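You operate a simulated robot arm through the tools that you are given. There is no shell and no other tool. Be economical: measure what you need, move in short steps, check, and stop when the job is done.

The job below is to be done with a simulated two-armed robot. You get a single attempt, and the scene is never put back.

Task
Fetch the tape measure and set it on the top of the grey cabinet. Put the 19 mm brass nut from the parts table on the low shelf of the parts table and the 17 mm brass nut on the top of the oil table. Pick up the orange t-handle with one hand, pass it to the other hand and put it on the lower board of the oil table. Do these in any order. Set down upright: tape measure.

It is judged by the outcome, as a careful person would: the job done as asked, and still so three seconds after it is handed in. It fails if anything else is knocked over, pushed out of place, dropped, spilled or broken.

Robot
Two 6-joint arms with two-finger parallel grippers on one trunk, on a base that drives. Base frame: it is fixed to the floor where the robot stands at the start and does not move with it; the origin is under the middle of the robot, x ahead of it, y to its left, z up. Lengths are in mm, angles in degrees, forces in N, time in s.
The left shoulder is at the start at [80, 216, 1566], the right one opposite. With the tool pointing down near the work surface each hand reaches from about 100 to 660 mm from the robot's upright axis, wherever it stands, measured 20 degrees to its own side. Places, roughly: brass nut [-2750, -1000, 750]; low shelf of the parts table [-2500, -1000, 300]; lower board of the oil table [-2600, 1800, 400]; orange t-handle [-250, 4500, 1000]; top of the grey cabinet [-200, -1100, 900]; top of the oil table [-2600, 1800, 900]. Payload 3.43 kg a hand.
The tool frame of a hand sits at the grasp point between the pads (the TCP): z along the fingers, y along the line on which they close. The tips reach 30 mm beyond it. Largest opening 94 mm; finger width 28, thickness 10; the body of the gripper, 50 by 96 mm, starts 55 mm behind the TCP.
Orientation is that of the tool frame in the base frame, as a unit quaternion [w, x, y, z]. With the fingers straight down and closing along the base's y, the tool's x points along the base's -x, its y along +y and its z along -z.

Tools
- The arms move only by the tool send_rows. It takes "left_steps", "right_steps" or both (then of equal length, played together; a hand with none holds still); each is a list of rows, each an object of numbers (a shift or turn left out is 0, a gripper value left out holds the last): "x", "y", "z": the shift along the base's x, y, z in units of 30 mm (1.0 is 30 mm); "wx", "wy", "wz": the turn, a rotation vector about the base's x, y, z in units of 5 degrees (1.0 is 5 degrees). In form: [{"x": .., "y": .., "z": .., "wx": .., "wy": .., "wz": ..}, ...]. A call has 1 to 8 rows; each row shifts and turns the commanded pose from where the row before left it. "left_fingers" and "right_fingers" are, for a hand that has rows, the finger opening in mm, from 0 to 94, set as the call begins (left out, the last holds). A call with a number of a shift or a turn outside -1 to 1 is refused whole. Each row takes 0.2 s and may step no farther than 50 mm and 8.6 degrees from the row before; otherwise, or with a gripper value out of range, the whole call is refused. Where a pose cannot be reached the arm comes as near as it can. A force on the tool above 40 N (or 10 N above the force at the start of the call, whichever is more), or a blocked arm, ends the call early, and 0.2 s more pass. The fingers move at their own pace (about 72 mm/s each) and stop on an object; they squeeze with about 37 N. The grip force told is the motor's: it shows also when the fingers shut on nothing. Time passes only in rows, and 0.2 s behind the last, so rows that do not move let the fingers close. The reply holds the time, the measured pose of the TCP, the force on the tool along the base axes, the opening and the grip force, in the units named above and with some noise, with the torque about the TCP (base axes, N m) and any sound that the robot's microphone picked up, and new pictures: "show" is both (left out), scene, wrist or none (wrist: the cameras of the hands that moved).
- Cameras (640 x 400 px; columns grow to the right, rows downward): "scene" is now at [49.9, -58.4, 1707.2]; the picture's right is [-0.95, -0.31, 0.00], its down [-0.28, 0.85, -0.45] and it looks along [0.14, -0.43, -0.89] (base axes); focal length 296 px, centre (320, 200). "left" rides on the left gripper at [76, -14, -102] in its tool frame; the picture's right is [0.18, 0.98, 0.00], its down [-0.75, 0.14, -0.64] and it looks along [-0.63, 0.12, 0.77] (tool axes); focal length 243 px, centre (320, 200). "right" rides on the right gripper at [76, 14, -102] in its tool frame; the picture's right is [-0.18, 0.98, 0.00], its down [-0.75, -0.14, -0.64] and it looks along [-0.63, -0.12, 0.77] (tool axes); focal length 243 px, centre (320, 200). There is no depth. A picture from a camera that has moved, and an enlarged one, comes with that camera's place and axes in the base frame and with its lens.
- raise_lower(by): slides the trunk up (or, below 0, down) by that many mm; the arms and the scene camera ride with it, the base frame stays. It gives what a move gives, with no picture.
- drive_base(legs): drives the robot by 1 to 6 legs, each [ahead, left, turn to the left] in mm, mm and degrees, along the robot's own axes; the way and the turn of a leg run together, so that a leg with both is an arc; at most 1500 mm and 180 degrees a leg. The arms and the cameras ride along, it lands a little off, and it stops where it bumps. It gives what a move gives, and a new picture of the scene camera.
- head_to(pan, tilt): turns the head with the scene camera to pan (to the left, within 86 degrees either way) and tilt (down, from -29 to 69), counted from straight ahead of the robot. It gives what a move gives, and a new picture of the scene camera.
- zoom(camera, box): a new picture of the part [left, top, right, bottom] of that camera's present view, enlarged. No time passes.
- close_job(): hands the job in; it is judged then, once.

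Work in short steps. Places have to be worked out from the pictures, the camera data and where the tool is seen: move nearer, look again, correct. Check each grasp and each placing, and mend what went wrong. You have 165 turns and 260 pictures in all, those below and enlarged ones among them. Open the grippers and draw the arms clear of the work before you hand the job in, unless the task says otherwise.

The tools are called after "Call:" as a command line: name --argument value ..., lists and objects as JSON in quotes. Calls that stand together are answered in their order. send_rows: Moves the arms, as the interface text tells. Its arguments: {"type":"object","properties":{"left_steps":{"type":"array","items":{"type":"object","properties":{"x":{"type":"number"},"y":{"type":"number"},"z":{"type":"number"},"wx":{"type":"number"},"wy":{"type":"number"},"wz":{"type":"number"}}}},"left_fingers":{"type":"number"},"right_steps":{"type":"array","items":{"type":"object","properties":{"x":{"type":"number"},"y":{"type":"number"},"z":{"type":"number"},"wx":{"type":"number"},"wy":{"type":"number"},"wz":{"type":"number"}}}},"right_fingers":{"type":"number"},"show":{"type":"string","enum":["both","scene","wrist","none"]}},"required":[]} The other tools are called the same way: raise_lower (by) slides the trunk up or down; drive_base (legs) drives the base; head_to (pan, tilt) turns the head that bears the scene camera; zoom (camera, box) takes an enlarged picture of a part of a camera's view; close_job () hands the job in.

At the start:

```text
t: 0.0
left_tool_pos: [549.8, -69.6, 1060.4]
left_orientation: [0.0, 0.0, 1.0, -0.001]
left_force: [-0.5, -0.8, -0.7]
left_moment: [0.0, -0.01, 0.01]
left_gripper_width: 94.2
left_finger_force: 0.0
right_tool_pos: [412.2, -434.0, 1001.2]
right_orientation: [0.0, 0.0, 1.0, 0.0]
right_force: [0.3, 0.0, 0.1]
right_moment: [0.03, -0.02, 0.01]
right_gripper_width: 93.9
right_finger_force: 0.0
trunk travel left (down, up): [-796.0, 44.0]
robot x, y, heading: [0.3, -3.9, 0.0]
head pan, tilt: [-71.9, 63.1]
```

scene: 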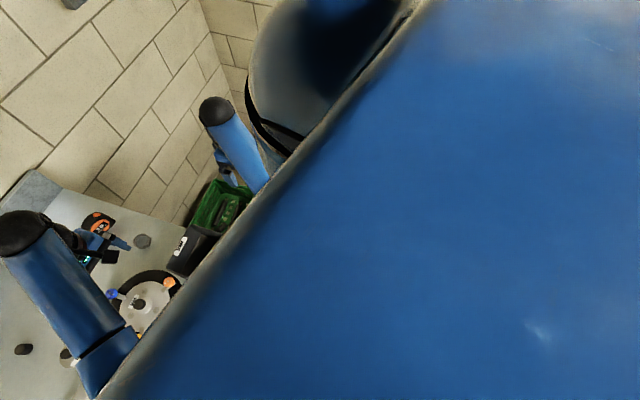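
right: 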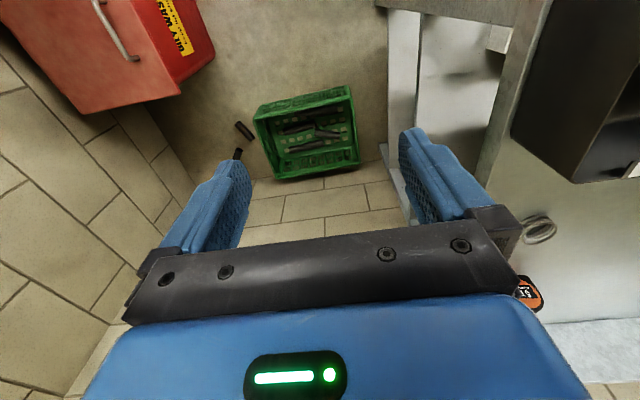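
left: 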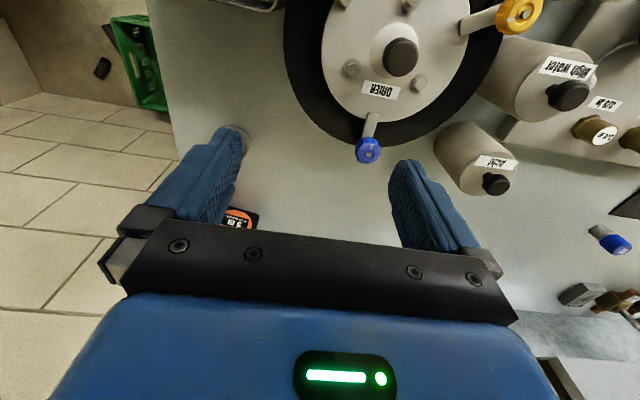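

I look ahead first: an orange-and-black thing (possibly the tape measure) lies on the bench between the arms.

Call:
head_to --pan 0 --tilt 45

Call:
head_to --pan -60 --tilt 25

```text
t: 1.4
left_tool_pos: [549.2, -68.6, 1060.2]
left_orientation: [0.0, 0.0, 1.0, 0.001]
left_force: [0.5, -1.6, 0.5]
left_moment: [-0.03, 0.02, -0.04]
left_gripper_width: 93.8
left_finger_force: 0.0
right_tool_pos: [413.7, -434.1, 1000.2]
right_orientation: [0.0, 0.001, 1.0, 0.0]
right_force: [-0.4, -0.2, 0.4]
right_moment: [-0.04, 0.0, 0.0]
right_gripper_width: 94.1
right_finger_force: 0.1
trunk travel left (down, up): [-796.0, 44.0]
robot x, y, heading: [2.7, 1.3, 0.5]
head pan, tilt: [0.0, 45.0]
camera scene: at [111.8, 1.3, 1730.2], right [0.0, -1.0, 0.0], down [-0.71, 0.0, -0.71], along [0.71, 0.0, -0.71], focal length 296 px, centre (320, 200)
```

scene: 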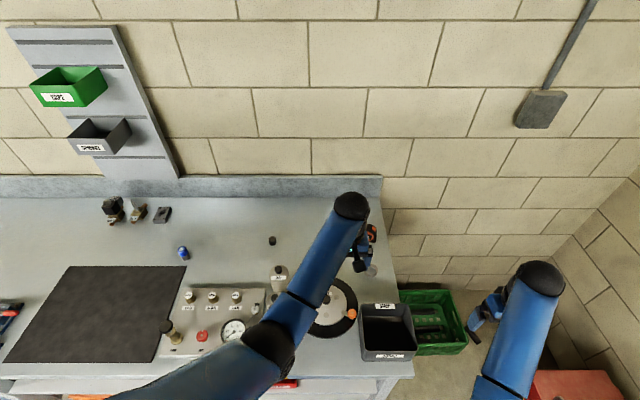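

```text
t: 2.7
left_tool_pos: [551.1, -69.0, 1058.8]
left_orientation: [0.0, 0.0, 1.0, -0.001]
left_force: [-1.0, 0.6, -0.5]
left_moment: [-0.01, 0.01, 0.01]
left_gripper_width: 93.9
left_finger_force: 0.1
right_tool_pos: [413.7, -434.7, 999.5]
right_orientation: [0.0, 0.001, 1.0, 0.0]
right_force: [-0.2, 0.8, 0.6]
right_moment: [0.0, -0.05, -0.02]
right_gripper_width: 94.0
right_finger_force: 0.0
trunk travel left (down, up): [-796.0, 44.0]
robot x, y, heading: [-0.1, 2.6, 0.3]
head pan, tilt: [-60.0, 25.0]
camera scene: at [76.6, -78.5, 1760.8], right [-0.87, -0.5, 0.0], down [-0.21, 0.37, -0.91], along [0.45, -0.78, -0.42], focal length 296 px, centre (320, 200)
```

scene: 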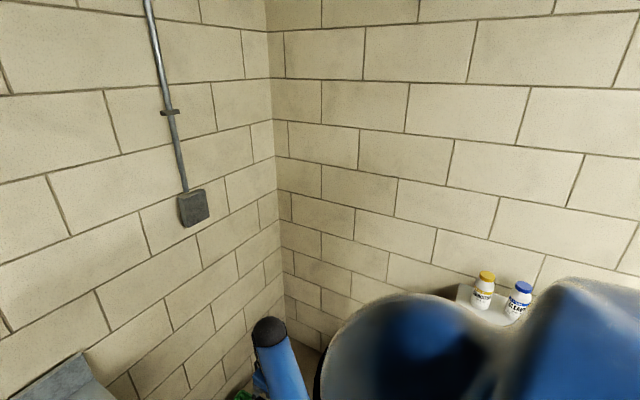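

Zooming on the orange thing in two cameras to identify it.

Call:
zoom --camera "left" --box '[160, 180, 320, 280]'

Call:
head_to --pan -10 --tilt 50

Call:
zoom --camera "scene" --box '[200, 150, 440, 300]'

```text
4.00 times, centred on (240, 230) of left
camera zoom: at [472.4, -83.6, 1163.0], right [-0.18, 0.98, 0.0], down [0.75, 0.14, 0.64], along [0.63, 0.12, -0.77], focal length 970 px, centre (640, 80)
```

zoom: 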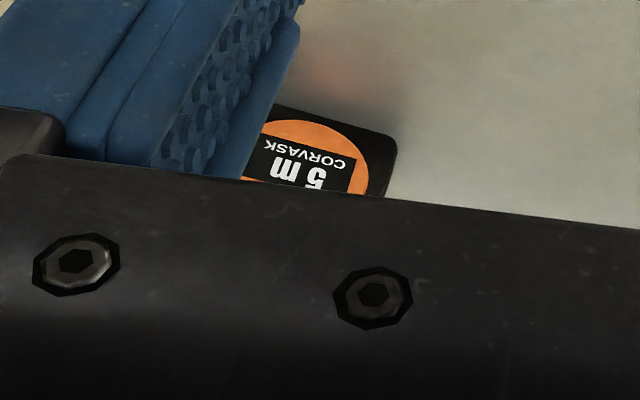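

```text
t: 3.9
left_tool_pos: [551.4, -69.3, 1059.3]
left_orientation: [-0.001, 0.0, 1.0, 0.0]
left_force: [-0.5, -0.9, 0.9]
left_moment: [0.0, 0.0, -0.02]
left_gripper_width: 94.0
left_finger_force: 0.1
right_tool_pos: [413.5, -435.8, 999.2]
right_orientation: [0.0, 0.0, 1.0, 0.0]
right_force: [-0.2, -0.4, -0.7]
right_moment: [-0.01, -0.02, 0.01]
right_gripper_width: 93.9
right_finger_force: 0.1
trunk travel left (down, up): [-796.0, 44.0]
robot x, y, heading: [3.5, -0.7, -0.1]
head pan, tilt: [-10.0, 50.0]
camera scene: at [106.3, -12.0, 1723.4], right [-0.17, -0.98, 0.0], down [-0.75, 0.13, -0.64], along [0.63, -0.11, -0.77], focal length 296 px, centre (320, 200)
```

scene: 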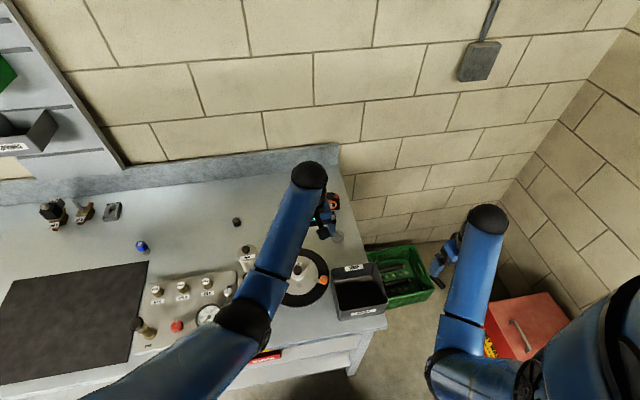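

```text
2.67 times, centred on (320, 225) of scene
camera zoom: at [106.3, -12.0, 1723.4], right [-0.17, -0.98, 0.0], down [-0.75, 0.13, -0.64], along [0.63, -0.11, -0.77], focal length 788 px, centre (320, 133)
```

zoom: 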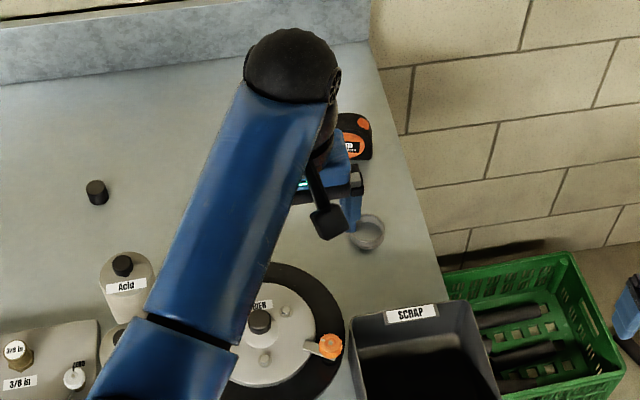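

The tape measure is at about (730,-160) on the bench, partly hidden by the left hand. I move the left hand back and up out of view and look down at the base clearance.

Call:
send_rows --left_steps '[{"z": 1}, {"z": 1}, {"x": -1, "y": 1, "z": 0.5}, {"x": -1, "y": 1}, {"x": -1, "y": 1}, {"x": -1, "y": 1}, {"x": -1, "y": 1}, {"y": 1}]' --show "wrist"

Call:
head_to --pan -15 --tilt 60

```text
t: 5.7
left_tool_pos: [470.0, 71.8, 1014.5]
left_orientation: [0.001, 0.0, 1.0, 0.0]
left_force: [-0.8, 0.0, 0.3]
left_moment: [0.01, 0.01, 0.0]
left_gripper_width: 93.8
left_finger_force: 0.2
left hand out of reach, approached as far as the arm can: row 2, 3, 4, 5, 6, 7, 8
right_tool_pos: [412.7, -433.6, 1000.4]
right_orientation: [0.0, -0.001, 1.0, -0.001]
right_force: [0.6, 0.2, 0.3]
right_moment: [0.01, -0.02, -0.01]
right_gripper_width: 93.8
right_finger_force: 0.2
trunk travel left (down, up): [-796.0, 44.0]
robot x, y, heading: [0.9, 1.6, 0.1]
head pan, tilt: [-10.0, 50.0]
camera left: at [392.9, 58.1, 1118.4], right [-0.18, 0.98, 0.0], down [0.75, 0.14, 0.64], along [0.63, 0.12, -0.77], focal length 243 px, centre (320, 200)
```

left: 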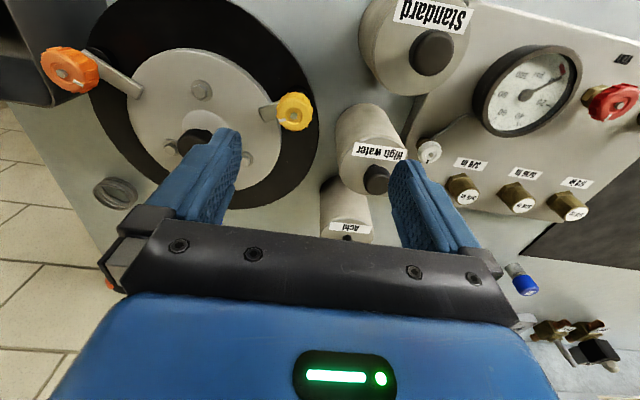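

```text
t: 6.4
left_tool_pos: [472.0, 72.1, 1015.5]
left_orientation: [0.0, -0.001, 1.0, -0.001]
left_force: [-0.6, -0.3, 0.0]
left_moment: [0.01, 0.0, 0.02]
left_gripper_width: 94.0
left_finger_force: 0.1
right_tool_pos: [413.6, -434.3, 1000.7]
right_orientation: [0.0, -0.001, 1.0, 0.0]
right_force: [-0.2, 0.2, 0.2]
right_moment: [-0.02, 0.0, 0.0]
right_gripper_width: 93.9
right_finger_force: 0.1
trunk travel left (down, up): [-796.0, 44.0]
robot x, y, heading: [0.1, -0.7, -0.3]
head pan, tilt: [-15.0, 60.0]
camera scene: at [95.2, -15.6, 1710.8], right [-0.26, -0.97, 0.0], down [-0.84, 0.22, -0.5], along [0.48, -0.13, -0.87], focal length 296 px, centre (320, 200)
```

scene: 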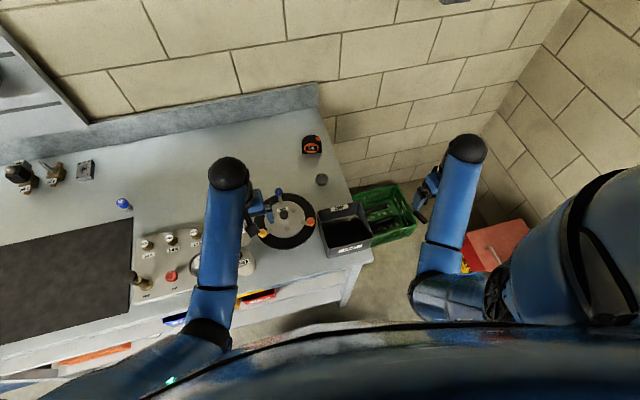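

Now the tape is in plain view; zoom on it.

Call:
zoom --camera "scene" --box '[270, 110, 366, 170]'

Call:
head_to --pan 0 --tilt 69

```text
6.67 times, centred on (318, 140) of scene
camera zoom: at [95.2, -15.6, 1710.8], right [-0.26, -0.97, 0.0], down [-0.84, 0.22, -0.5], along [0.48, -0.13, -0.87], focal length 1970 px, centre (333, 600)
```

zoom: 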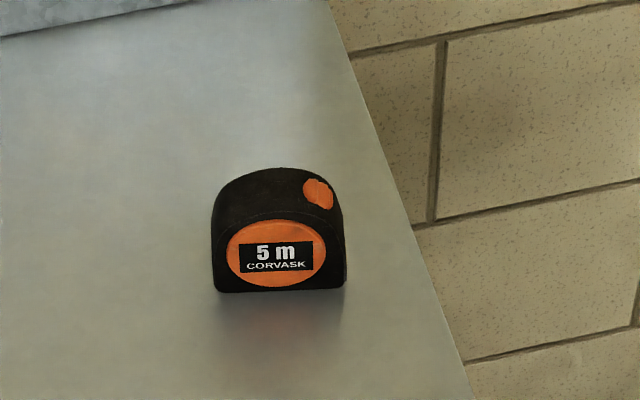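

```text
t: 7.2
left_tool_pos: [470.8, 71.5, 1015.5]
left_orientation: [0.0, 0.0, 1.0, -0.001]
left_force: [0.1, -0.1, -0.6]
left_moment: [-0.03, 0.02, 0.01]
left_gripper_width: 94.2
left_finger_force: 0.0
right_tool_pos: [415.0, -435.0, 1000.0]
right_orientation: [0.0, 0.0, 1.0, 0.0]
right_force: [0.4, -0.4, 0.4]
right_moment: [-0.01, 0.03, -0.01]
right_gripper_width: 94.0
right_finger_force: 0.0
trunk travel left (down, up): [-796.0, 44.0]
robot x, y, heading: [0.9, 0.6, -0.2]
head pan, tilt: [0.0, 68.8]
camera scene: at [86.5, 1.3, 1701.4], right [0.0, -1.0, 0.0], down [-0.93, 0.0, -0.36], along [0.36, 0.0, -0.93], focal length 296 px, centre (320, 200)
```

scene: 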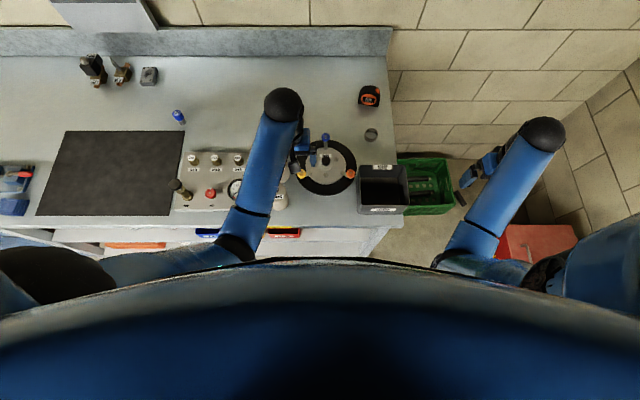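

The tape stands upright at about (738,-160), label facing the robot, bench top near z≈885. Before driving closer I want to see how much clearance the base has, so I tilt the right hand to look back at it.

Call:
send_rows --right_steps '[{"wy": 1, "wx": 0.7}, {"wy": 1, "wx": 0.7}, {"wy": 1, "wx": 0.7}, {"wy": 1, "wx": 0.7}, {"wy": 1, "wx": 0.7}, {"wy": 1, "wx": 0.7}, {"wy": 1, "wx": 0.7}, {"wy": 1, "wx": 0.7}]' --show "wrist"

```text
t: 9.0
left_tool_pos: [471.2, 70.5, 1015.2]
left_orientation: [0.002, -0.001, 1.0, -0.001]
left_force: [-0.7, 0.0, 0.4]
left_moment: [0.01, -0.03, -0.02]
left_gripper_width: 93.9
left_finger_force: 0.2
right_tool_pos: [423.9, -438.3, 945.2]
right_orientation: [-0.338, 0.001, 0.911, 0.238]
right_force: [-0.6, 0.9, -0.6]
right_moment: [0.05, -0.05, -0.01]
right_gripper_width: 93.9
right_finger_force: 0.0
right hand out of reach, approached as far as the arm can: row 1, 2, 3, 4, 5, 8
trunk travel left (down, up): [-796.0, 44.0]
robot x, y, heading: [-0.3, -0.5, 0.1]
head pan, tilt: [0.0, 68.8]
camera right: at [430.6, -484.3, 1066.4], right [0.3, 0.9, 0.31], down [0.95, -0.28, -0.1], along [0.0, 0.33, -0.95], focal length 243 px, centre (320, 200)
```

right: 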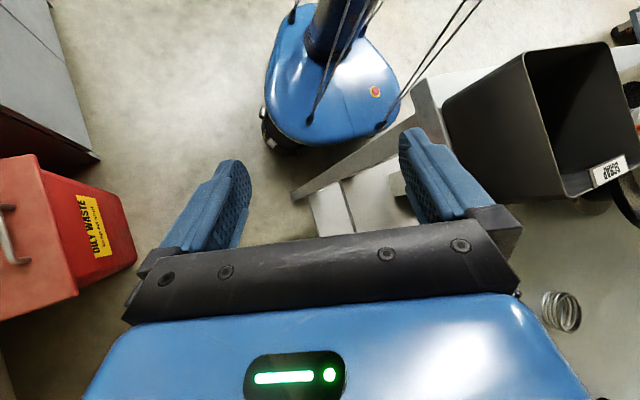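

The base front is about x≈226 and the bench's lower frame around x≥340, so I can drive ahead ~85 mm. I first untilt the right hand and pitch the left hand forward so it can sit higher above the bench fittings.

Call:
send_rows --right_steps '[{"wy": -1, "wx": -0.7}, {"wy": -1, "wx": -0.7}, {"wy": -1, "wx": -0.7}, {"wy": -1, "wx": -0.7}, {"wy": -1, "wx": -0.7}, {"wy": -1, "wx": -0.7}, {"wy": -1, "wx": -0.7}, {"wy": -1, "wx": -0.7}]' --left_steps '[{"wy": -1}, {"wy": -1}, {"wy": -1}, {"wy": -1}, {"wy": -1}, {"wy": -1}, {}, {}]' --show "wrist"

```text
t: 10.8
left_tool_pos: [469.7, 72.2, 1016.0]
left_orientation: [0.259, 0.0, 0.966, 0.0]
left_force: [0.6, 0.5, 0.2]
left_moment: [0.02, -0.02, -0.02]
left_gripper_width: 94.0
left_finger_force: 0.1
right_tool_pos: [436.0, -447.8, 929.8]
right_orientation: [0.001, 0.0, 1.0, -0.001]
right_force: [-0.1, 0.1, -0.6]
right_moment: [-0.01, 0.01, 0.03]
right_gripper_width: 94.1
right_finger_force: 0.1
right hand out of reach, approached as far as the arm can: row 1, 2
trunk travel left (down, up): [-796.0, 44.0]
robot x, y, heading: [4.4, -0.2, 0.0]
head pan, tilt: [0.0, 68.8]
camera right: at [360.0, -434.1, 1033.2], right [0.18, 0.98, 0.0], down [0.75, -0.14, 0.64], along [0.63, -0.12, -0.76], focal length 243 px, centre (320, 200)
camera left: at [351.3, 57.5, 1066.9], right [-0.16, 0.98, -0.09], down [0.33, 0.14, 0.93], along [0.93, 0.12, -0.35], focal length 243 px, centre (320, 200)
```

right: 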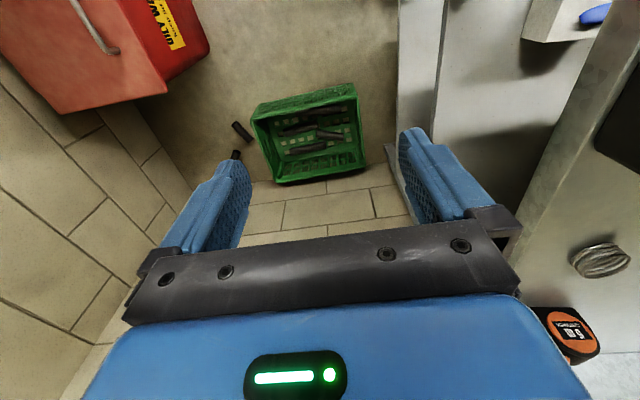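
left: 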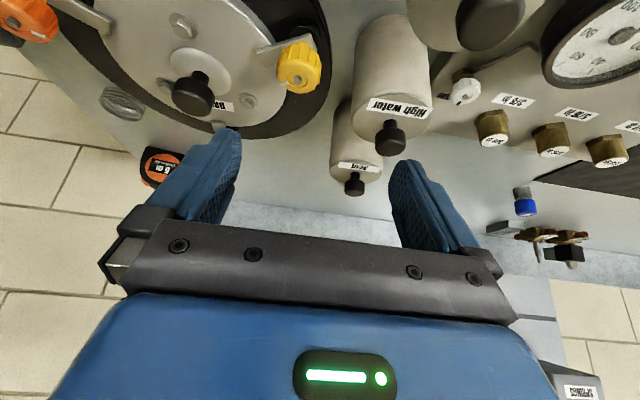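

Tilted, I raise both hands for clearance.

Call:
send_rows --left_steps '[{"z": 1}, {"z": 1}, {"z": 1}, {"z": 1}, {"x": -1}, {"x": -1}]' --right_steps '[{"wy": -1, "z": 0.5}, {"wy": -1, "z": 1}, {"wy": -1, "z": 1}, {"wy": -1, "z": 1}, {"wy": -1, "z": 1}, {"wy": -1, "z": 1}]' --show "none"

Call:
drive_base --legs '[[85, 0, 0]]'

```text
t: 12.2
left_tool_pos: [408.8, 70.3, 1134.4]
left_orientation: [0.26, 0.0, 0.966, 0.0]
left_force: [-0.3, 0.1, -0.2]
left_moment: [0.01, 0.03, 0.01]
left_gripper_width: 94.0
left_finger_force: 0.1
right_tool_pos: [434.7, -445.9, 1095.7]
right_orientation: [0.261, 0.0, 0.965, 0.0]
right_force: [0.1, 0.3, 1.0]
right_moment: [0.01, 0.0, 0.0]
right_gripper_width: 94.1
right_finger_force: 0.0
trunk travel left (down, up): [-796.0, 44.0]
robot x, y, heading: [-0.6, 2.3, -0.0]
head pan, tilt: [0.0, 68.8]
```

```text
t: 13.3
left_tool_pos: [471.4, 69.3, 1131.5]
left_orientation: [0.257, 0.0, 0.966, 0.001]
left_force: [0.7, -0.7, -0.8]
left_moment: [0.03, 0.05, 0.0]
left_gripper_width: 94.0
left_finger_force: 0.0
right_tool_pos: [496.3, -446.9, 1091.2]
right_orientation: [0.258, 0.0, 0.966, 0.0]
right_force: [0.4, 0.2, -0.4]
right_moment: [0.0, 0.04, 0.0]
right_gripper_width: 94.1
right_finger_force: 0.0
trunk travel left (down, up): [-796.0, 44.0]
robot x, y, heading: [57.1, 1.5, 0.2]
head pan, tilt: [0.0, 68.8]
stopped in leg 1: the robot was blocked; the commanded pose is now the measured one
camera scene: at [147.6, 1.7, 1701.1], right [0.0, -1.0, 0.0], down [-0.93, 0.0, -0.36], along [0.36, 0.0, -0.93], focal length 296 px, centre (320, 200)
```

scene: 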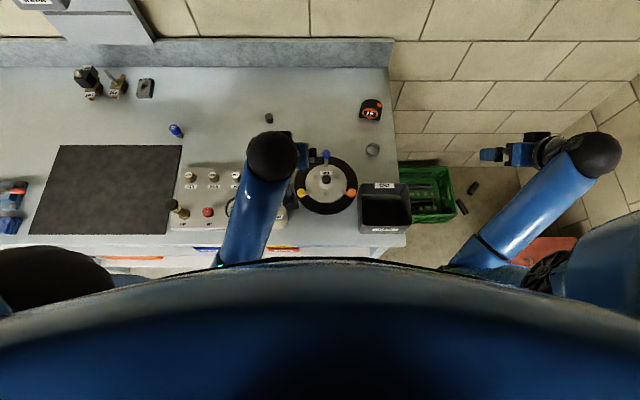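

Blocked after 60 mm, which is fine. I bring the right hand (tilted 30° forward) forward, then left toward the tape, staying above z≈1060.

Call:
send_rows --right_steps '[{"x": 1}, {"x": 1}, {"x": 1, "y": 1}, {"x": 1, "y": 1}, {"x": 1, "y": 1}, {"y": 1}, {"y": 1}, {"y": 1}]' --show "none"

Call:
send_rows --right_steps '[{"y": 1}, {"y": 1}, {"z": -1}, {"y": 0.5}, {}]' --show "both"

```text
t: 15.1
left_tool_pos: [465.7, 71.5, 1132.3]
left_orientation: [0.259, 0.0, 0.966, 0.0]
left_force: [0.6, 0.2, 0.5]
left_moment: [0.01, 0.01, 0.0]
left_gripper_width: 93.7
left_finger_force: 0.2
right_tool_pos: [642.4, -265.9, 1096.0]
right_orientation: [0.26, 0.0, 0.966, -0.001]
right_force: [-0.3, -0.3, 0.4]
right_moment: [0.01, 0.01, 0.01]
right_gripper_width: 93.9
right_finger_force: 0.0
trunk travel left (down, up): [-796.0, 44.0]
robot x, y, heading: [54.8, -0.2, -0.2]
head pan, tilt: [0.0, 68.8]
```

```text
t: 16.3
left_tool_pos: [467.1, 71.3, 1133.1]
left_orientation: [0.258, 0.001, 0.966, -0.001]
left_force: [0.6, -0.4, -0.6]
left_moment: [0.0, -0.03, 0.0]
left_gripper_width: 93.7
left_finger_force: 0.1
right_tool_pos: [643.4, -189.4, 1064.5]
right_orientation: [0.259, 0.001, 0.966, -0.001]
right_force: [-0.2, 0.8, 0.6]
right_moment: [-0.01, 0.01, -0.01]
right_gripper_width: 93.7
right_finger_force: 0.1
trunk travel left (down, up): [-796.0, 44.0]
robot x, y, heading: [54.8, 0.7, -0.4]
head pan, tilt: [0.0, 68.8]
camera scene: at [142.4, 2.5, 1701.4], right [0.0, -1.0, 0.0], down [-0.93, 0.0, -0.36], along [0.36, 0.0, -0.93], focal length 296 px, centre (320, 200)
camera right: at [526.9, -176.6, 1116.7], right [0.16, 0.98, 0.09], down [0.33, -0.14, 0.93], along [0.93, -0.12, -0.35], focal length 243 px, centre (320, 200)
```

scene: 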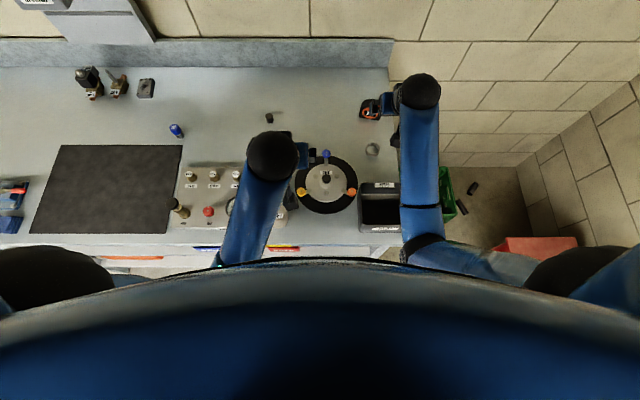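
right: 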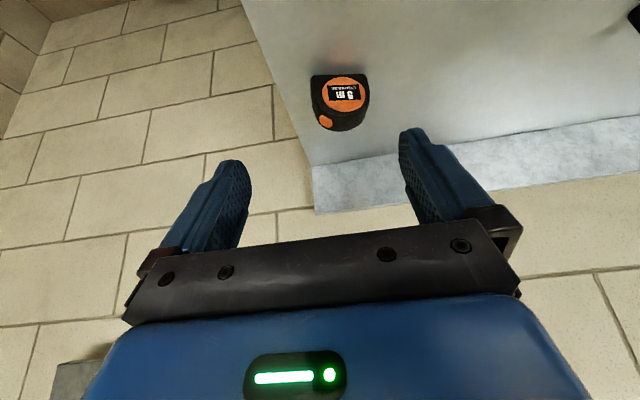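

Triangulating, the tape base is at about (742,-168) front centre, bench z≈890, top ≈950, yaw about −10°. I align above it and look again.

Call:
send_rows --right_steps '[{"x": 1, "wz": -1, "y": 0.3}, {"x": 1, "wz": -1, "y": 0.3}, {"x": 1, "z": -1}, {"x": 0.3, "z": -0.5}, {}]' --show "wrist"

```text
t: 17.5
left_tool_pos: [467.5, 71.2, 1133.7]
left_orientation: [0.259, 0.0, 0.966, 0.0]
left_force: [-0.1, -0.2, -0.1]
left_moment: [0.0, 0.04, 0.02]
left_gripper_width: 94.1
left_finger_force: 0.2
right_tool_pos: [743.7, -174.5, 1018.7]
right_orientation: [0.259, 0.085, 0.962, -0.023]
right_force: [0.6, -0.3, -0.2]
right_moment: [-0.03, 0.02, 0.02]
right_gripper_width: 94.1
right_finger_force: 0.0
trunk travel left (down, up): [-796.0, 44.0]
robot x, y, heading: [55.5, 1.4, 0.0]
head pan, tilt: [0.0, 68.8]
camera right: at [631.7, -140.2, 1070.5], right [0.33, 0.94, 0.09], down [0.3, -0.2, 0.93], along [0.9, -0.28, -0.35], focal length 243 px, centre (320, 200)
```

right: 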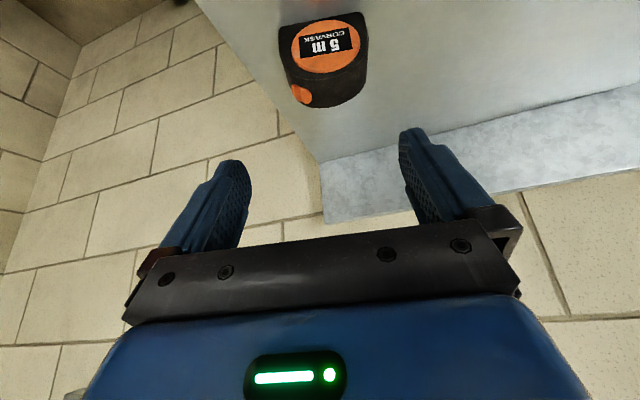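

Refined centre ≈(765,-168), yaw ≈ −13°. I descend partway with that correction.

Call:
send_rows --right_steps '[{"x": 0.35, "y": 0.2, "wz": -0.6}, {"z": -0.8, "x": 0.25}, {"z": -0.7}, {}]' --show "both"

```text
t: 18.5
left_tool_pos: [466.3, 70.4, 1134.2]
left_orientation: [0.259, -0.001, 0.966, 0.0]
left_force: [0.7, -0.2, 0.2]
left_moment: [0.02, -0.02, -0.01]
left_gripper_width: 94.2
left_finger_force: 0.0
right_tool_pos: [759.4, -168.7, 973.1]
right_orientation: [0.258, 0.11, 0.959, -0.029]
right_force: [0.0, 0.8, -0.2]
right_moment: [-0.02, 0.0, -0.01]
right_gripper_width: 94.0
right_finger_force: 0.0
trunk travel left (down, up): [-796.0, 44.0]
robot x, y, heading: [56.8, -0.5, -0.1]
head pan, tilt: [0.0, 68.8]
camera scene: at [142.2, 1.4, 1701.4], right [0.0, -1.0, 0.0], down [-0.93, 0.0, -0.36], along [0.36, 0.0, -0.93], focal length 296 px, centre (320, 200)
camera right: at [650.0, -129.3, 1024.5], right [0.38, 0.92, 0.09], down [0.29, -0.21, 0.93], along [0.88, -0.32, -0.35], focal length 243 px, centre (320, 200)
```

scene: 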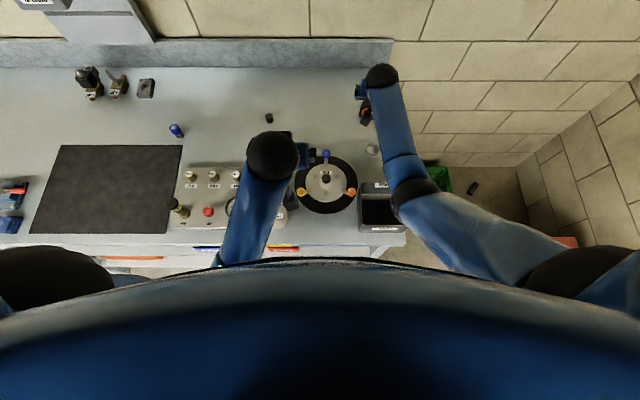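
right: 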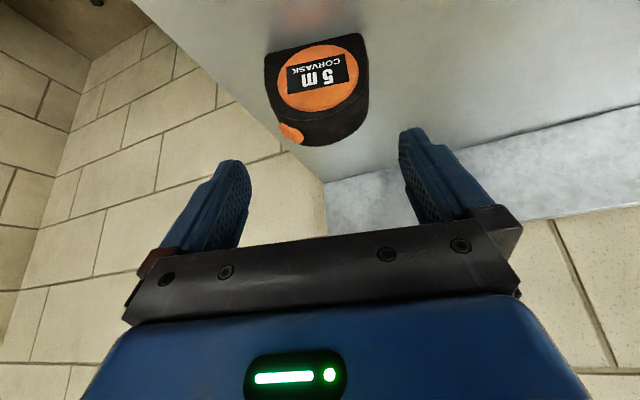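

The tape lies centred between the fingers; I go straight down to z≈931 and close.

Call:
send_rows --right_steps '[{"z": -0.7}, {"z": -0.7, "y": 0.1}, {}]' --show "wrist"

```text
t: 19.3
left_tool_pos: [466.4, 69.6, 1134.4]
left_orientation: [0.26, 0.0, 0.966, 0.001]
left_force: [-0.2, 0.9, -0.2]
left_moment: [-0.03, 0.02, 0.01]
left_gripper_width: 94.3
left_finger_force: 0.1
right_tool_pos: [760.4, -164.0, 930.7]
right_orientation: [0.258, 0.109, 0.96, -0.03]
right_force: [0.1, 0.4, -0.1]
right_moment: [0.01, 0.01, -0.01]
right_gripper_width: 94.0
right_finger_force: 0.1
trunk travel left (down, up): [-796.0, 44.0]
robot x, y, heading: [53.8, -0.2, -0.1]
head pan, tilt: [0.0, 68.8]
camera right: at [649.5, -124.2, 982.6], right [0.38, 0.92, 0.09], down [0.29, -0.21, 0.93], along [0.88, -0.32, -0.35], focal length 243 px, centre (320, 200)
```

right: 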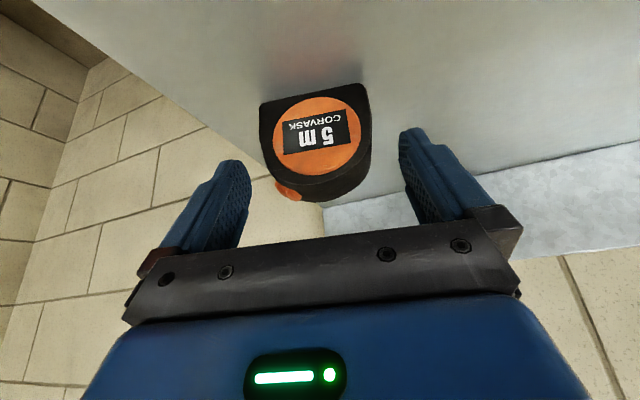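

Tape is ~50 tall, front face at x≈741, centre ≈756; I shift back 12 mm and down 4 mm and close.

Call:
send_rows --right_steps '[{"x": -0.4, "z": -0.13}, {}]' --show "none"

Call:
send_rows --right_steps '[{}, {}, {}, {}]' --right_fingers 40 --show "wrist"

```text
t: 19.9
left_tool_pos: [465.7, 70.7, 1134.0]
left_orientation: [0.259, 0.0, 0.966, 0.0]
left_force: [0.2, 0.2, 0.3]
left_moment: [-0.04, -0.06, 0.02]
left_gripper_width: 94.4
left_finger_force: 0.0
right_tool_pos: [746.8, -165.3, 927.7]
right_orientation: [0.258, 0.11, 0.959, -0.029]
right_force: [-0.1, -0.8, 0.8]
right_moment: [0.01, 0.01, 0.0]
right_gripper_width: 94.0
right_finger_force: 0.1
trunk travel left (down, up): [-796.0, 44.0]
robot x, y, heading: [57.4, -0.2, -0.1]
head pan, tilt: [0.0, 68.8]
```

```text
t: 20.9
left_tool_pos: [466.8, 70.8, 1133.5]
left_orientation: [0.259, 0.0, 0.966, 0.0]
left_force: [0.4, 1.1, 0.4]
left_moment: [0.01, -0.03, -0.02]
left_gripper_width: 93.7
left_finger_force: 0.0
right_tool_pos: [747.2, -164.6, 926.7]
right_orientation: [0.258, 0.11, 0.959, -0.029]
right_force: [-0.3, -0.3, 0.6]
right_moment: [0.01, 0.05, 0.04]
right_gripper_width: 64.7
right_finger_force: 37.0
trunk travel left (down, up): [-796.0, 44.0]
robot x, y, heading: [54.6, -3.7, 0.0]
head pan, tilt: [0.0, 68.8]
camera right: at [637.2, -124.9, 979.0], right [0.38, 0.92, 0.09], down [0.29, -0.21, 0.93], along [0.88, -0.32, -0.35], focal length 243 px, centre (320, 200)
```

right: 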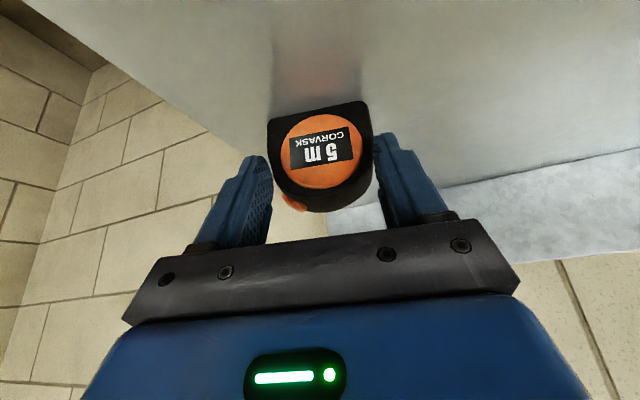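

Gripped at 64.7 mm, 37 N. Lifting and checking.

Call:
send_rows --right_steps '[{"z": 1}, {"z": 1}, {"z": 1}, {"z": 1}, {"z": 0.7}, {}]' --show "wrist"

```text
t: 22.3
left_tool_pos: [467.5, 69.7, 1132.7]
left_orientation: [0.258, 0.0, 0.966, 0.0]
left_force: [0.0, 0.7, -0.3]
left_moment: [0.0, -0.03, 0.04]
left_gripper_width: 93.9
left_finger_force: 0.0
right_tool_pos: [747.6, -164.6, 1069.3]
right_orientation: [0.258, 0.109, 0.96, -0.028]
right_force: [0.6, -0.6, 0.3]
right_moment: [-0.01, 0.0, 0.03]
right_gripper_width: 39.7
right_finger_force: 0.0
trunk travel left (down, up): [-796.0, 44.0]
robot x, y, heading: [54.5, 0.1, 0.1]
head pan, tilt: [0.0, 68.8]
camera right: at [637.3, -123.8, 1120.4], right [0.38, 0.92, 0.09], down [0.29, -0.21, 0.93], along [0.88, -0.32, -0.35], focal length 243 px, centre (320, 200)
```

right: 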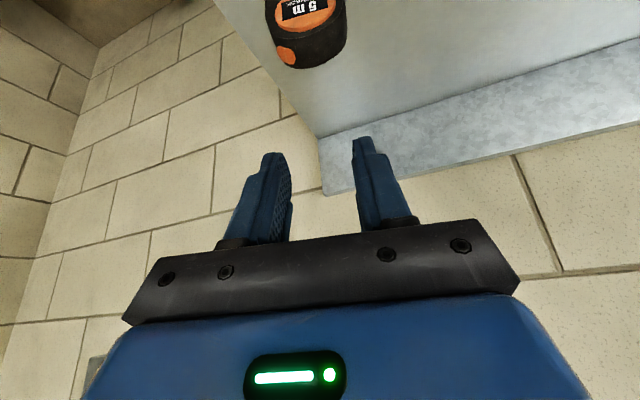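

The grip slipped off the rounded top. I check the tape's shape and pose with the scene camera and open the fingers, backing the hand off slightly.

Call:
send_rows --right_steps '[{"x": -1, "z": 0.5}, {"x": -1}, {"x": -1}, {"x": -0.5}, {}]' --right_fingers 94 --show "wrist"

Call:
zoom --camera "right" --box '[240, 30, 400, 130]'

Call:
zoom --camera "scene" --box '[340, 80, 404, 120]'

```text
t: 23.5
left_tool_pos: [466.1, 70.0, 1132.2]
left_orientation: [0.258, 0.001, 0.966, 0.0]
left_force: [0.2, -0.9, 1.0]
left_moment: [0.0, 0.01, -0.03]
left_gripper_width: 94.0
left_finger_force: 0.0
right_tool_pos: [643.3, -164.9, 1082.7]
right_orientation: [0.258, 0.11, 0.959, -0.029]
right_force: [-1.1, 0.6, 0.9]
right_moment: [0.04, 0.01, 0.0]
right_gripper_width: 93.9
right_finger_force: 0.1
trunk travel left (down, up): [-796.0, 44.0]
robot x, y, heading: [56.2, -0.9, 0.0]
head pan, tilt: [0.0, 68.8]
camera right: at [532.4, -125.6, 1135.1], right [0.38, 0.92, 0.09], down [0.29, -0.21, 0.93], along [0.88, -0.32, -0.35], focal length 243 px, centre (320, 200)
```

right: 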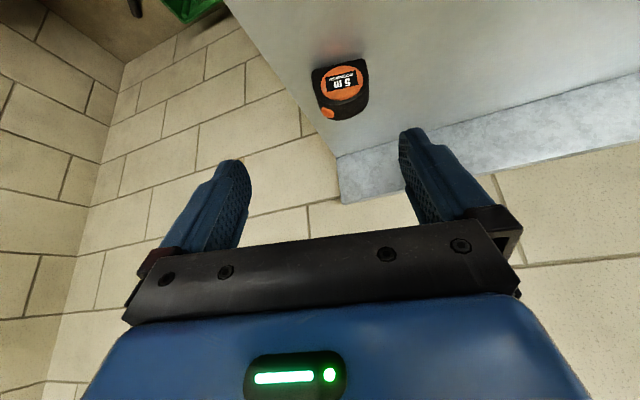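

```text
4.00 times, centred on (320, 80) of right
camera zoom: at [532.4, -125.6, 1135.1], right [0.38, 0.92, 0.09], down [0.29, -0.21, 0.93], along [0.88, -0.32, -0.35], focal length 970 px, centre (320, 680)
```

zoom: 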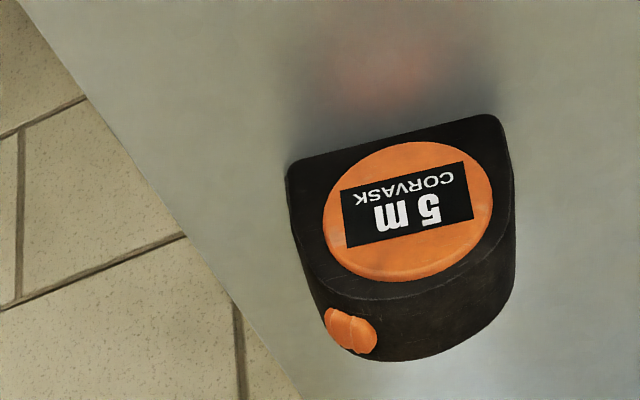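

```text
10.00 times, centred on (372, 100) of scene
camera zoom: at [142.5, 1.5, 1701.4], right [0.0, -1.0, 0.0], down [-0.93, 0.0, -0.36], along [0.36, 0.0, -0.93], focal length 2956 px, centre (-200, 1200)
```

zoom: 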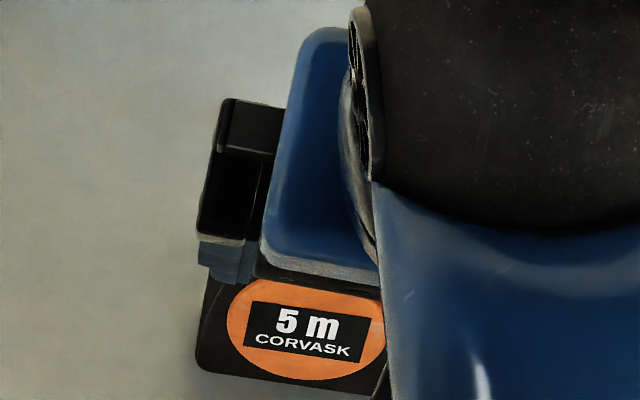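

The tape still stands at about (761,-168) centre, yaw ≈ −9°, base z≈890; the 30° tilt left the pads only on its curved upper half. I'll come back over it with a smaller tilt and see if the arm still reaches.

Call:
send_rows --right_steps '[{"x": 1, "z": -0.5, "wz": 0.3}, {"x": 1, "z": -0.5}, {"x": 1, "z": -0.5}, {"x": 0.8, "z": -0.5}, {"wy": 1, "wx": 0.2}, {"wy": 1, "wx": 0.2}, {"wy": 1, "wx": 0.2}, {"wy": 1, "wx": 0.2}]' --show "wrist"

```text
t: 25.3
left_tool_pos: [467.4, 70.4, 1132.5]
left_orientation: [0.259, 0.0, 0.966, 0.0]
left_force: [-0.3, -0.3, 0.1]
left_moment: [0.04, 0.02, 0.02]
left_gripper_width: 94.0
left_finger_force: 0.0
right_tool_pos: [756.7, -163.8, 1021.9]
right_orientation: [0.082, 0.1, 0.992, -0.01]
right_force: [0.1, -0.5, -0.1]
right_moment: [-0.01, -0.02, 0.01]
right_gripper_width: 94.2
right_finger_force: 0.0
trunk travel left (down, up): [-796.0, 44.0]
robot x, y, heading: [58.3, -4.5, 0.1]
head pan, tilt: [0.0, 68.8]
camera right: at [669.9, -132.8, 1112.7], right [0.37, 0.93, 0.03], down [0.6, -0.26, 0.76], along [0.71, -0.27, -0.65], focal length 243 px, centre (320, 200)
```

right: 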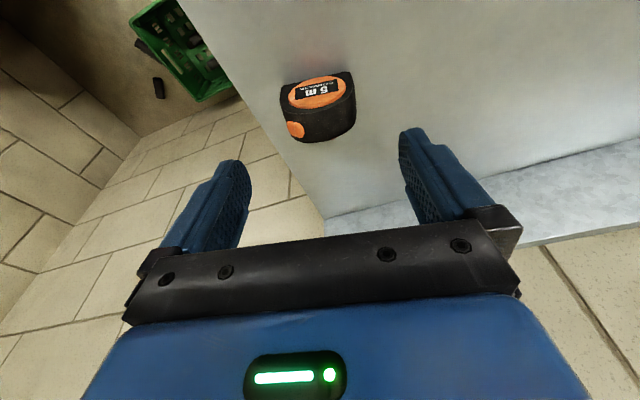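

Still reachable with 10° tilt. I bring it vertical and descend partway.

Call:
send_rows --right_steps '[{"wy": 1, "wx": 0.2, "x": 0.1}, {"wy": 0.9, "wx": 0.15}, {"z": -1}, {"z": -0.7}, {}]' --show "wrist"

```text
t: 26.5
left_tool_pos: [467.0, 71.4, 1132.1]
left_orientation: [0.259, 0.0, 0.966, 0.0]
left_force: [0.5, 0.7, 0.4]
left_moment: [0.01, -0.03, -0.01]
left_gripper_width: 93.9
left_finger_force: 0.1
right_tool_pos: [756.7, -166.2, 973.3]
right_orientation: [0.001, 0.101, 0.995, -0.001]
right_force: [0.4, -0.1, 0.9]
right_moment: [0.02, -0.03, 0.0]
right_gripper_width: 93.9
right_finger_force: 0.0
right hand out of reach, approached as far as the arm can: row 4
trunk travel left (down, up): [-796.0, 44.0]
robot x, y, heading: [56.2, 0.2, -0.1]
head pan, tilt: [0.0, 68.8]
camera right: at [685.2, -137.0, 1078.0], right [0.38, 0.93, 0.0], down [0.71, -0.29, 0.64], along [0.59, -0.24, -0.77], focal length 243 px, centre (320, 200)
```

right: 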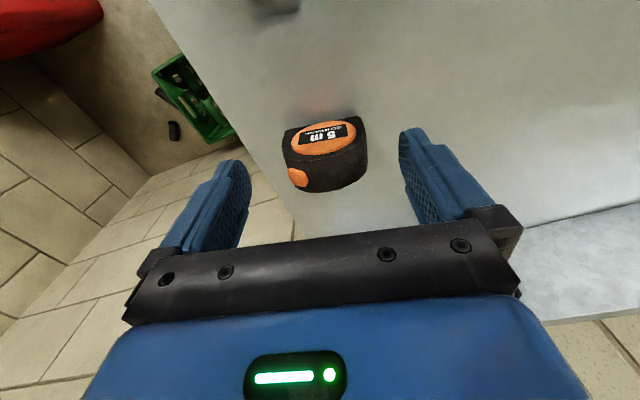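

The arm is at its reach limit, so I lower the trunk instead, which brings the hand straight down over the tape.

Call:
raise_lower --by -46

Call:
send_rows --right_steps '[{}]' --show "wrist"

```text
t: 27.4
left_tool_pos: [467.7, 70.4, 1086.9]
left_orientation: [0.259, 0.0, 0.966, 0.0]
left_force: [-0.5, 0.2, -0.1]
left_moment: [0.02, -0.04, 0.03]
left_gripper_width: 94.0
left_finger_force: 0.0
right_tool_pos: [756.1, -165.8, 929.4]
right_orientation: [-0.001, 0.1, 0.995, -0.001]
right_force: [-0.1, 0.1, -0.1]
right_moment: [-0.01, -0.02, 0.04]
right_gripper_width: 94.0
right_finger_force: 0.0
trunk travel left (down, up): [-750.0, 90.0]
robot x, y, heading: [56.6, -2.8, 0.2]
head pan, tilt: [0.0, 68.8]
```

```text
t: 27.8
left_tool_pos: [467.9, 71.2, 1087.8]
left_orientation: [0.259, 0.0, 0.966, 0.0]
left_force: [0.0, -0.5, 0.7]
left_moment: [0.03, 0.01, 0.0]
left_gripper_width: 94.1
left_finger_force: 0.1
right_tool_pos: [756.2, -165.3, 927.4]
right_orientation: [0.0, 0.1, 0.995, -0.002]
right_force: [-0.3, -0.1, -0.2]
right_moment: [-0.05, 0.01, -0.01]
right_gripper_width: 94.0
right_finger_force: 0.1
trunk travel left (down, up): [-750.0, 90.0]
robot x, y, heading: [54.1, -0.7, 0.1]
head pan, tilt: [0.0, 68.8]
camera right: at [685.4, -137.0, 1031.8], right [0.38, 0.93, 0.0], down [0.71, -0.29, 0.64], along [0.59, -0.24, -0.77], focal length 243 px, centre (320, 200)
```

right: 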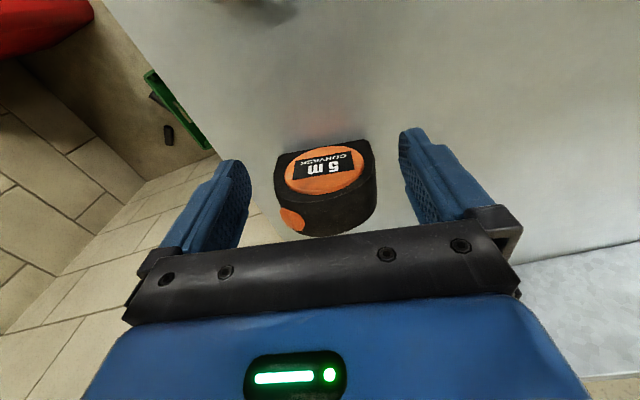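

The tape is squarely between the fingers; lower 5 mm more and close.

Call:
raise_lower --by -5

Call:
send_rows --right_steps '[{}, {}, {}, {}]' --right_fingers 20 --show "wrist"

Call:
raise_lower --by 60

Call:
send_rows --right_steps '[{}]' --show "wrist"

```text
t: 28.3
left_tool_pos: [466.4, 70.5, 1081.6]
left_orientation: [0.259, 0.0, 0.966, 0.0]
left_force: [0.8, -0.7, 0.6]
left_moment: [-0.02, 0.03, 0.0]
left_gripper_width: 93.9
left_finger_force: 0.1
right_tool_pos: [756.4, -165.5, 922.7]
right_orientation: [0.0, 0.1, 0.995, -0.003]
right_force: [0.5, -0.3, -0.4]
right_moment: [-0.04, -0.02, 0.0]
right_gripper_width: 94.0
right_finger_force: 0.2
trunk travel left (down, up): [-745.0, 95.0]
robot x, y, heading: [53.5, -0.2, 0.1]
head pan, tilt: [0.0, 68.8]
```

```text
t: 29.3
left_tool_pos: [465.9, 71.1, 1082.8]
left_orientation: [0.259, 0.001, 0.966, 0.0]
left_force: [0.4, 0.0, -0.4]
left_moment: [0.01, 0.02, 0.03]
left_gripper_width: 94.1
left_finger_force: 0.0
right_tool_pos: [755.7, -166.5, 923.1]
right_orientation: [0.0, 0.1, 0.995, -0.001]
right_force: [0.5, -0.5, -0.1]
right_moment: [-0.09, 0.07, 0.0]
right_gripper_width: 68.4
right_finger_force: 37.0
trunk travel left (down, up): [-745.0, 95.0]
robot x, y, heading: [56.3, -1.7, 0.0]
head pan, tilt: [0.0, 68.8]
camera right: at [685.1, -137.1, 1027.0], right [0.38, 0.93, 0.0], down [0.71, -0.29, 0.64], along [0.59, -0.24, -0.77], focal length 243 px, centre (320, 200)
```

right: 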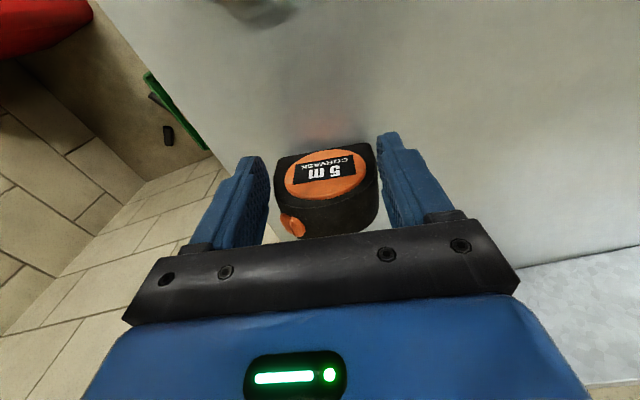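

```text
t: 30.3
left_tool_pos: [467.8, 70.3, 1142.3]
left_orientation: [0.258, 0.0, 0.966, 0.0]
left_force: [0.2, -0.2, 0.5]
left_moment: [0.0, 0.04, -0.02]
left_gripper_width: 94.3
left_finger_force: 0.0
right_tool_pos: [757.1, -166.7, 981.4]
right_orientation: [0.0, 0.1, 0.995, -0.003]
right_force: [0.1, 0.2, -3.0]
right_moment: [0.0, 0.11, 0.01]
right_gripper_width: 68.4
right_finger_force: 37.4
trunk travel left (down, up): [-805.0, 35.0]
robot x, y, heading: [54.1, -0.9, 0.0]
head pan, tilt: [0.0, 68.8]
```

```text
t: 30.7
left_tool_pos: [466.4, 69.5, 1142.4]
left_orientation: [0.258, 0.0, 0.966, 0.0]
left_force: [0.2, -0.3, 0.6]
left_moment: [0.02, 0.01, 0.02]
left_gripper_width: 94.0
left_finger_force: 0.0
right_tool_pos: [756.2, -166.9, 982.5]
right_orientation: [0.0, 0.101, 0.995, -0.002]
right_force: [0.5, 0.9, -1.9]
right_moment: [0.02, 0.04, 0.0]
right_gripper_width: 68.3
right_finger_force: 37.1
trunk travel left (down, up): [-805.0, 35.0]
robot x, y, heading: [55.1, 0.8, -0.1]
head pan, tilt: [0.0, 68.8]
camera right: at [685.1, -137.1, 1086.9], right [0.38, 0.93, 0.0], down [0.71, -0.29, 0.64], along [0.59, -0.24, -0.77], focal length 243 px, centre (320, 200)
```

right: 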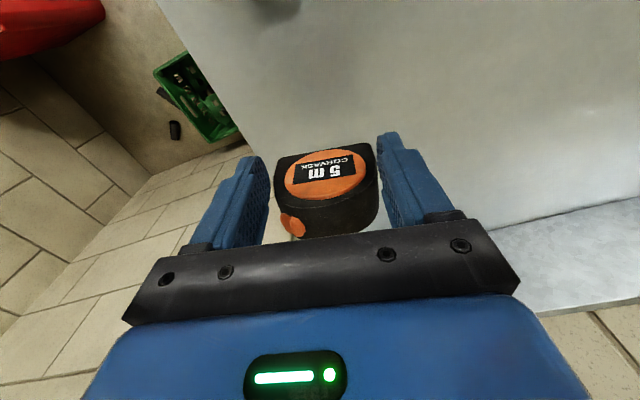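

The tape is held firmly (≈3 N hanging, ~33 mm from TCP to its base). I raise the trunk and swing the hand back to the right, clear of the bench.

Call:
raise_lower --by 34

Call:
send_rows --right_steps '[{"x": -0.7, "y": -1}, {"x": -0.7, "y": -1}, {"x": -0.7, "y": -1}, {"x": -0.7, "y": -1}, {"x": -0.7, "y": -1}, {"x": -0.7, "y": -1}, {"x": -0.7, "y": -1}, {"x": -0.7, "y": -1}]' --show "both"

```text
t: 31.5
left_tool_pos: [466.9, 71.8, 1177.4]
left_orientation: [0.259, 0.0, 0.966, 0.0]
left_force: [0.0, -0.4, 0.7]
left_moment: [-0.02, -0.01, 0.0]
left_gripper_width: 93.9
left_finger_force: 0.1
right_tool_pos: [756.8, -165.6, 1018.0]
right_orientation: [0.0, 0.1, 0.995, -0.002]
right_force: [-0.2, -0.2, -2.7]
right_moment: [0.01, 0.08, -0.01]
right_gripper_width: 68.5
right_finger_force: 36.6
trunk travel left (down, up): [-839.0, 1.0]
robot x, y, heading: [59.8, 0.8, -0.1]
head pan, tilt: [0.0, 68.8]
```

```text
t: 33.3
left_tool_pos: [467.1, 70.2, 1177.1]
left_orientation: [0.259, -0.001, 0.966, 0.0]
left_force: [0.0, -0.6, 0.0]
left_moment: [0.02, -0.01, 0.01]
left_gripper_width: 93.7
left_finger_force: 0.1
right_tool_pos: [587.3, -405.5, 1019.1]
right_orientation: [0.0, 0.1, 0.995, -0.002]
right_force: [0.3, 0.2, -2.4]
right_moment: [0.04, 0.06, 0.0]
right_gripper_width: 68.4
right_finger_force: 36.8
trunk travel left (down, up): [-839.0, 1.0]
robot x, y, heading: [54.1, -1.0, 0.1]
head pan, tilt: [0.0, 68.8]
camera scene: at [141.9, -0.4, 1744.4], right [0.0, -1.0, 0.0], down [-0.93, 0.0, -0.36], along [0.36, 0.0, -0.93], focal length 296 px, centre (320, 200)
camera right: at [515.8, -377.2, 1122.3], right [0.37, 0.93, 0.0], down [0.71, -0.29, 0.64], along [0.59, -0.24, -0.77], focal length 243 px, centre (320, 200)
```

scene: 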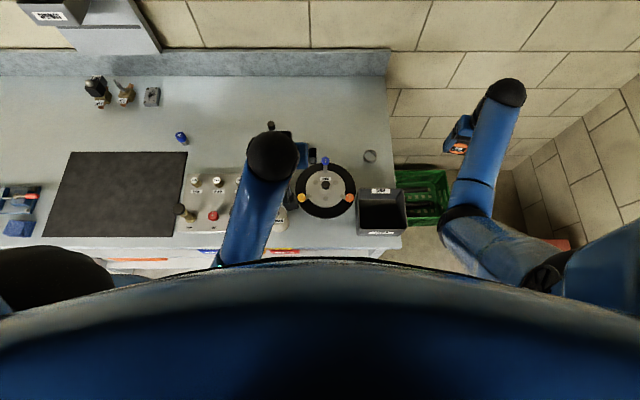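
right: 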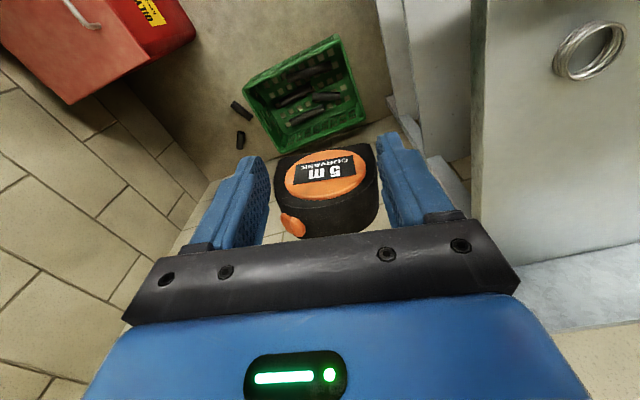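

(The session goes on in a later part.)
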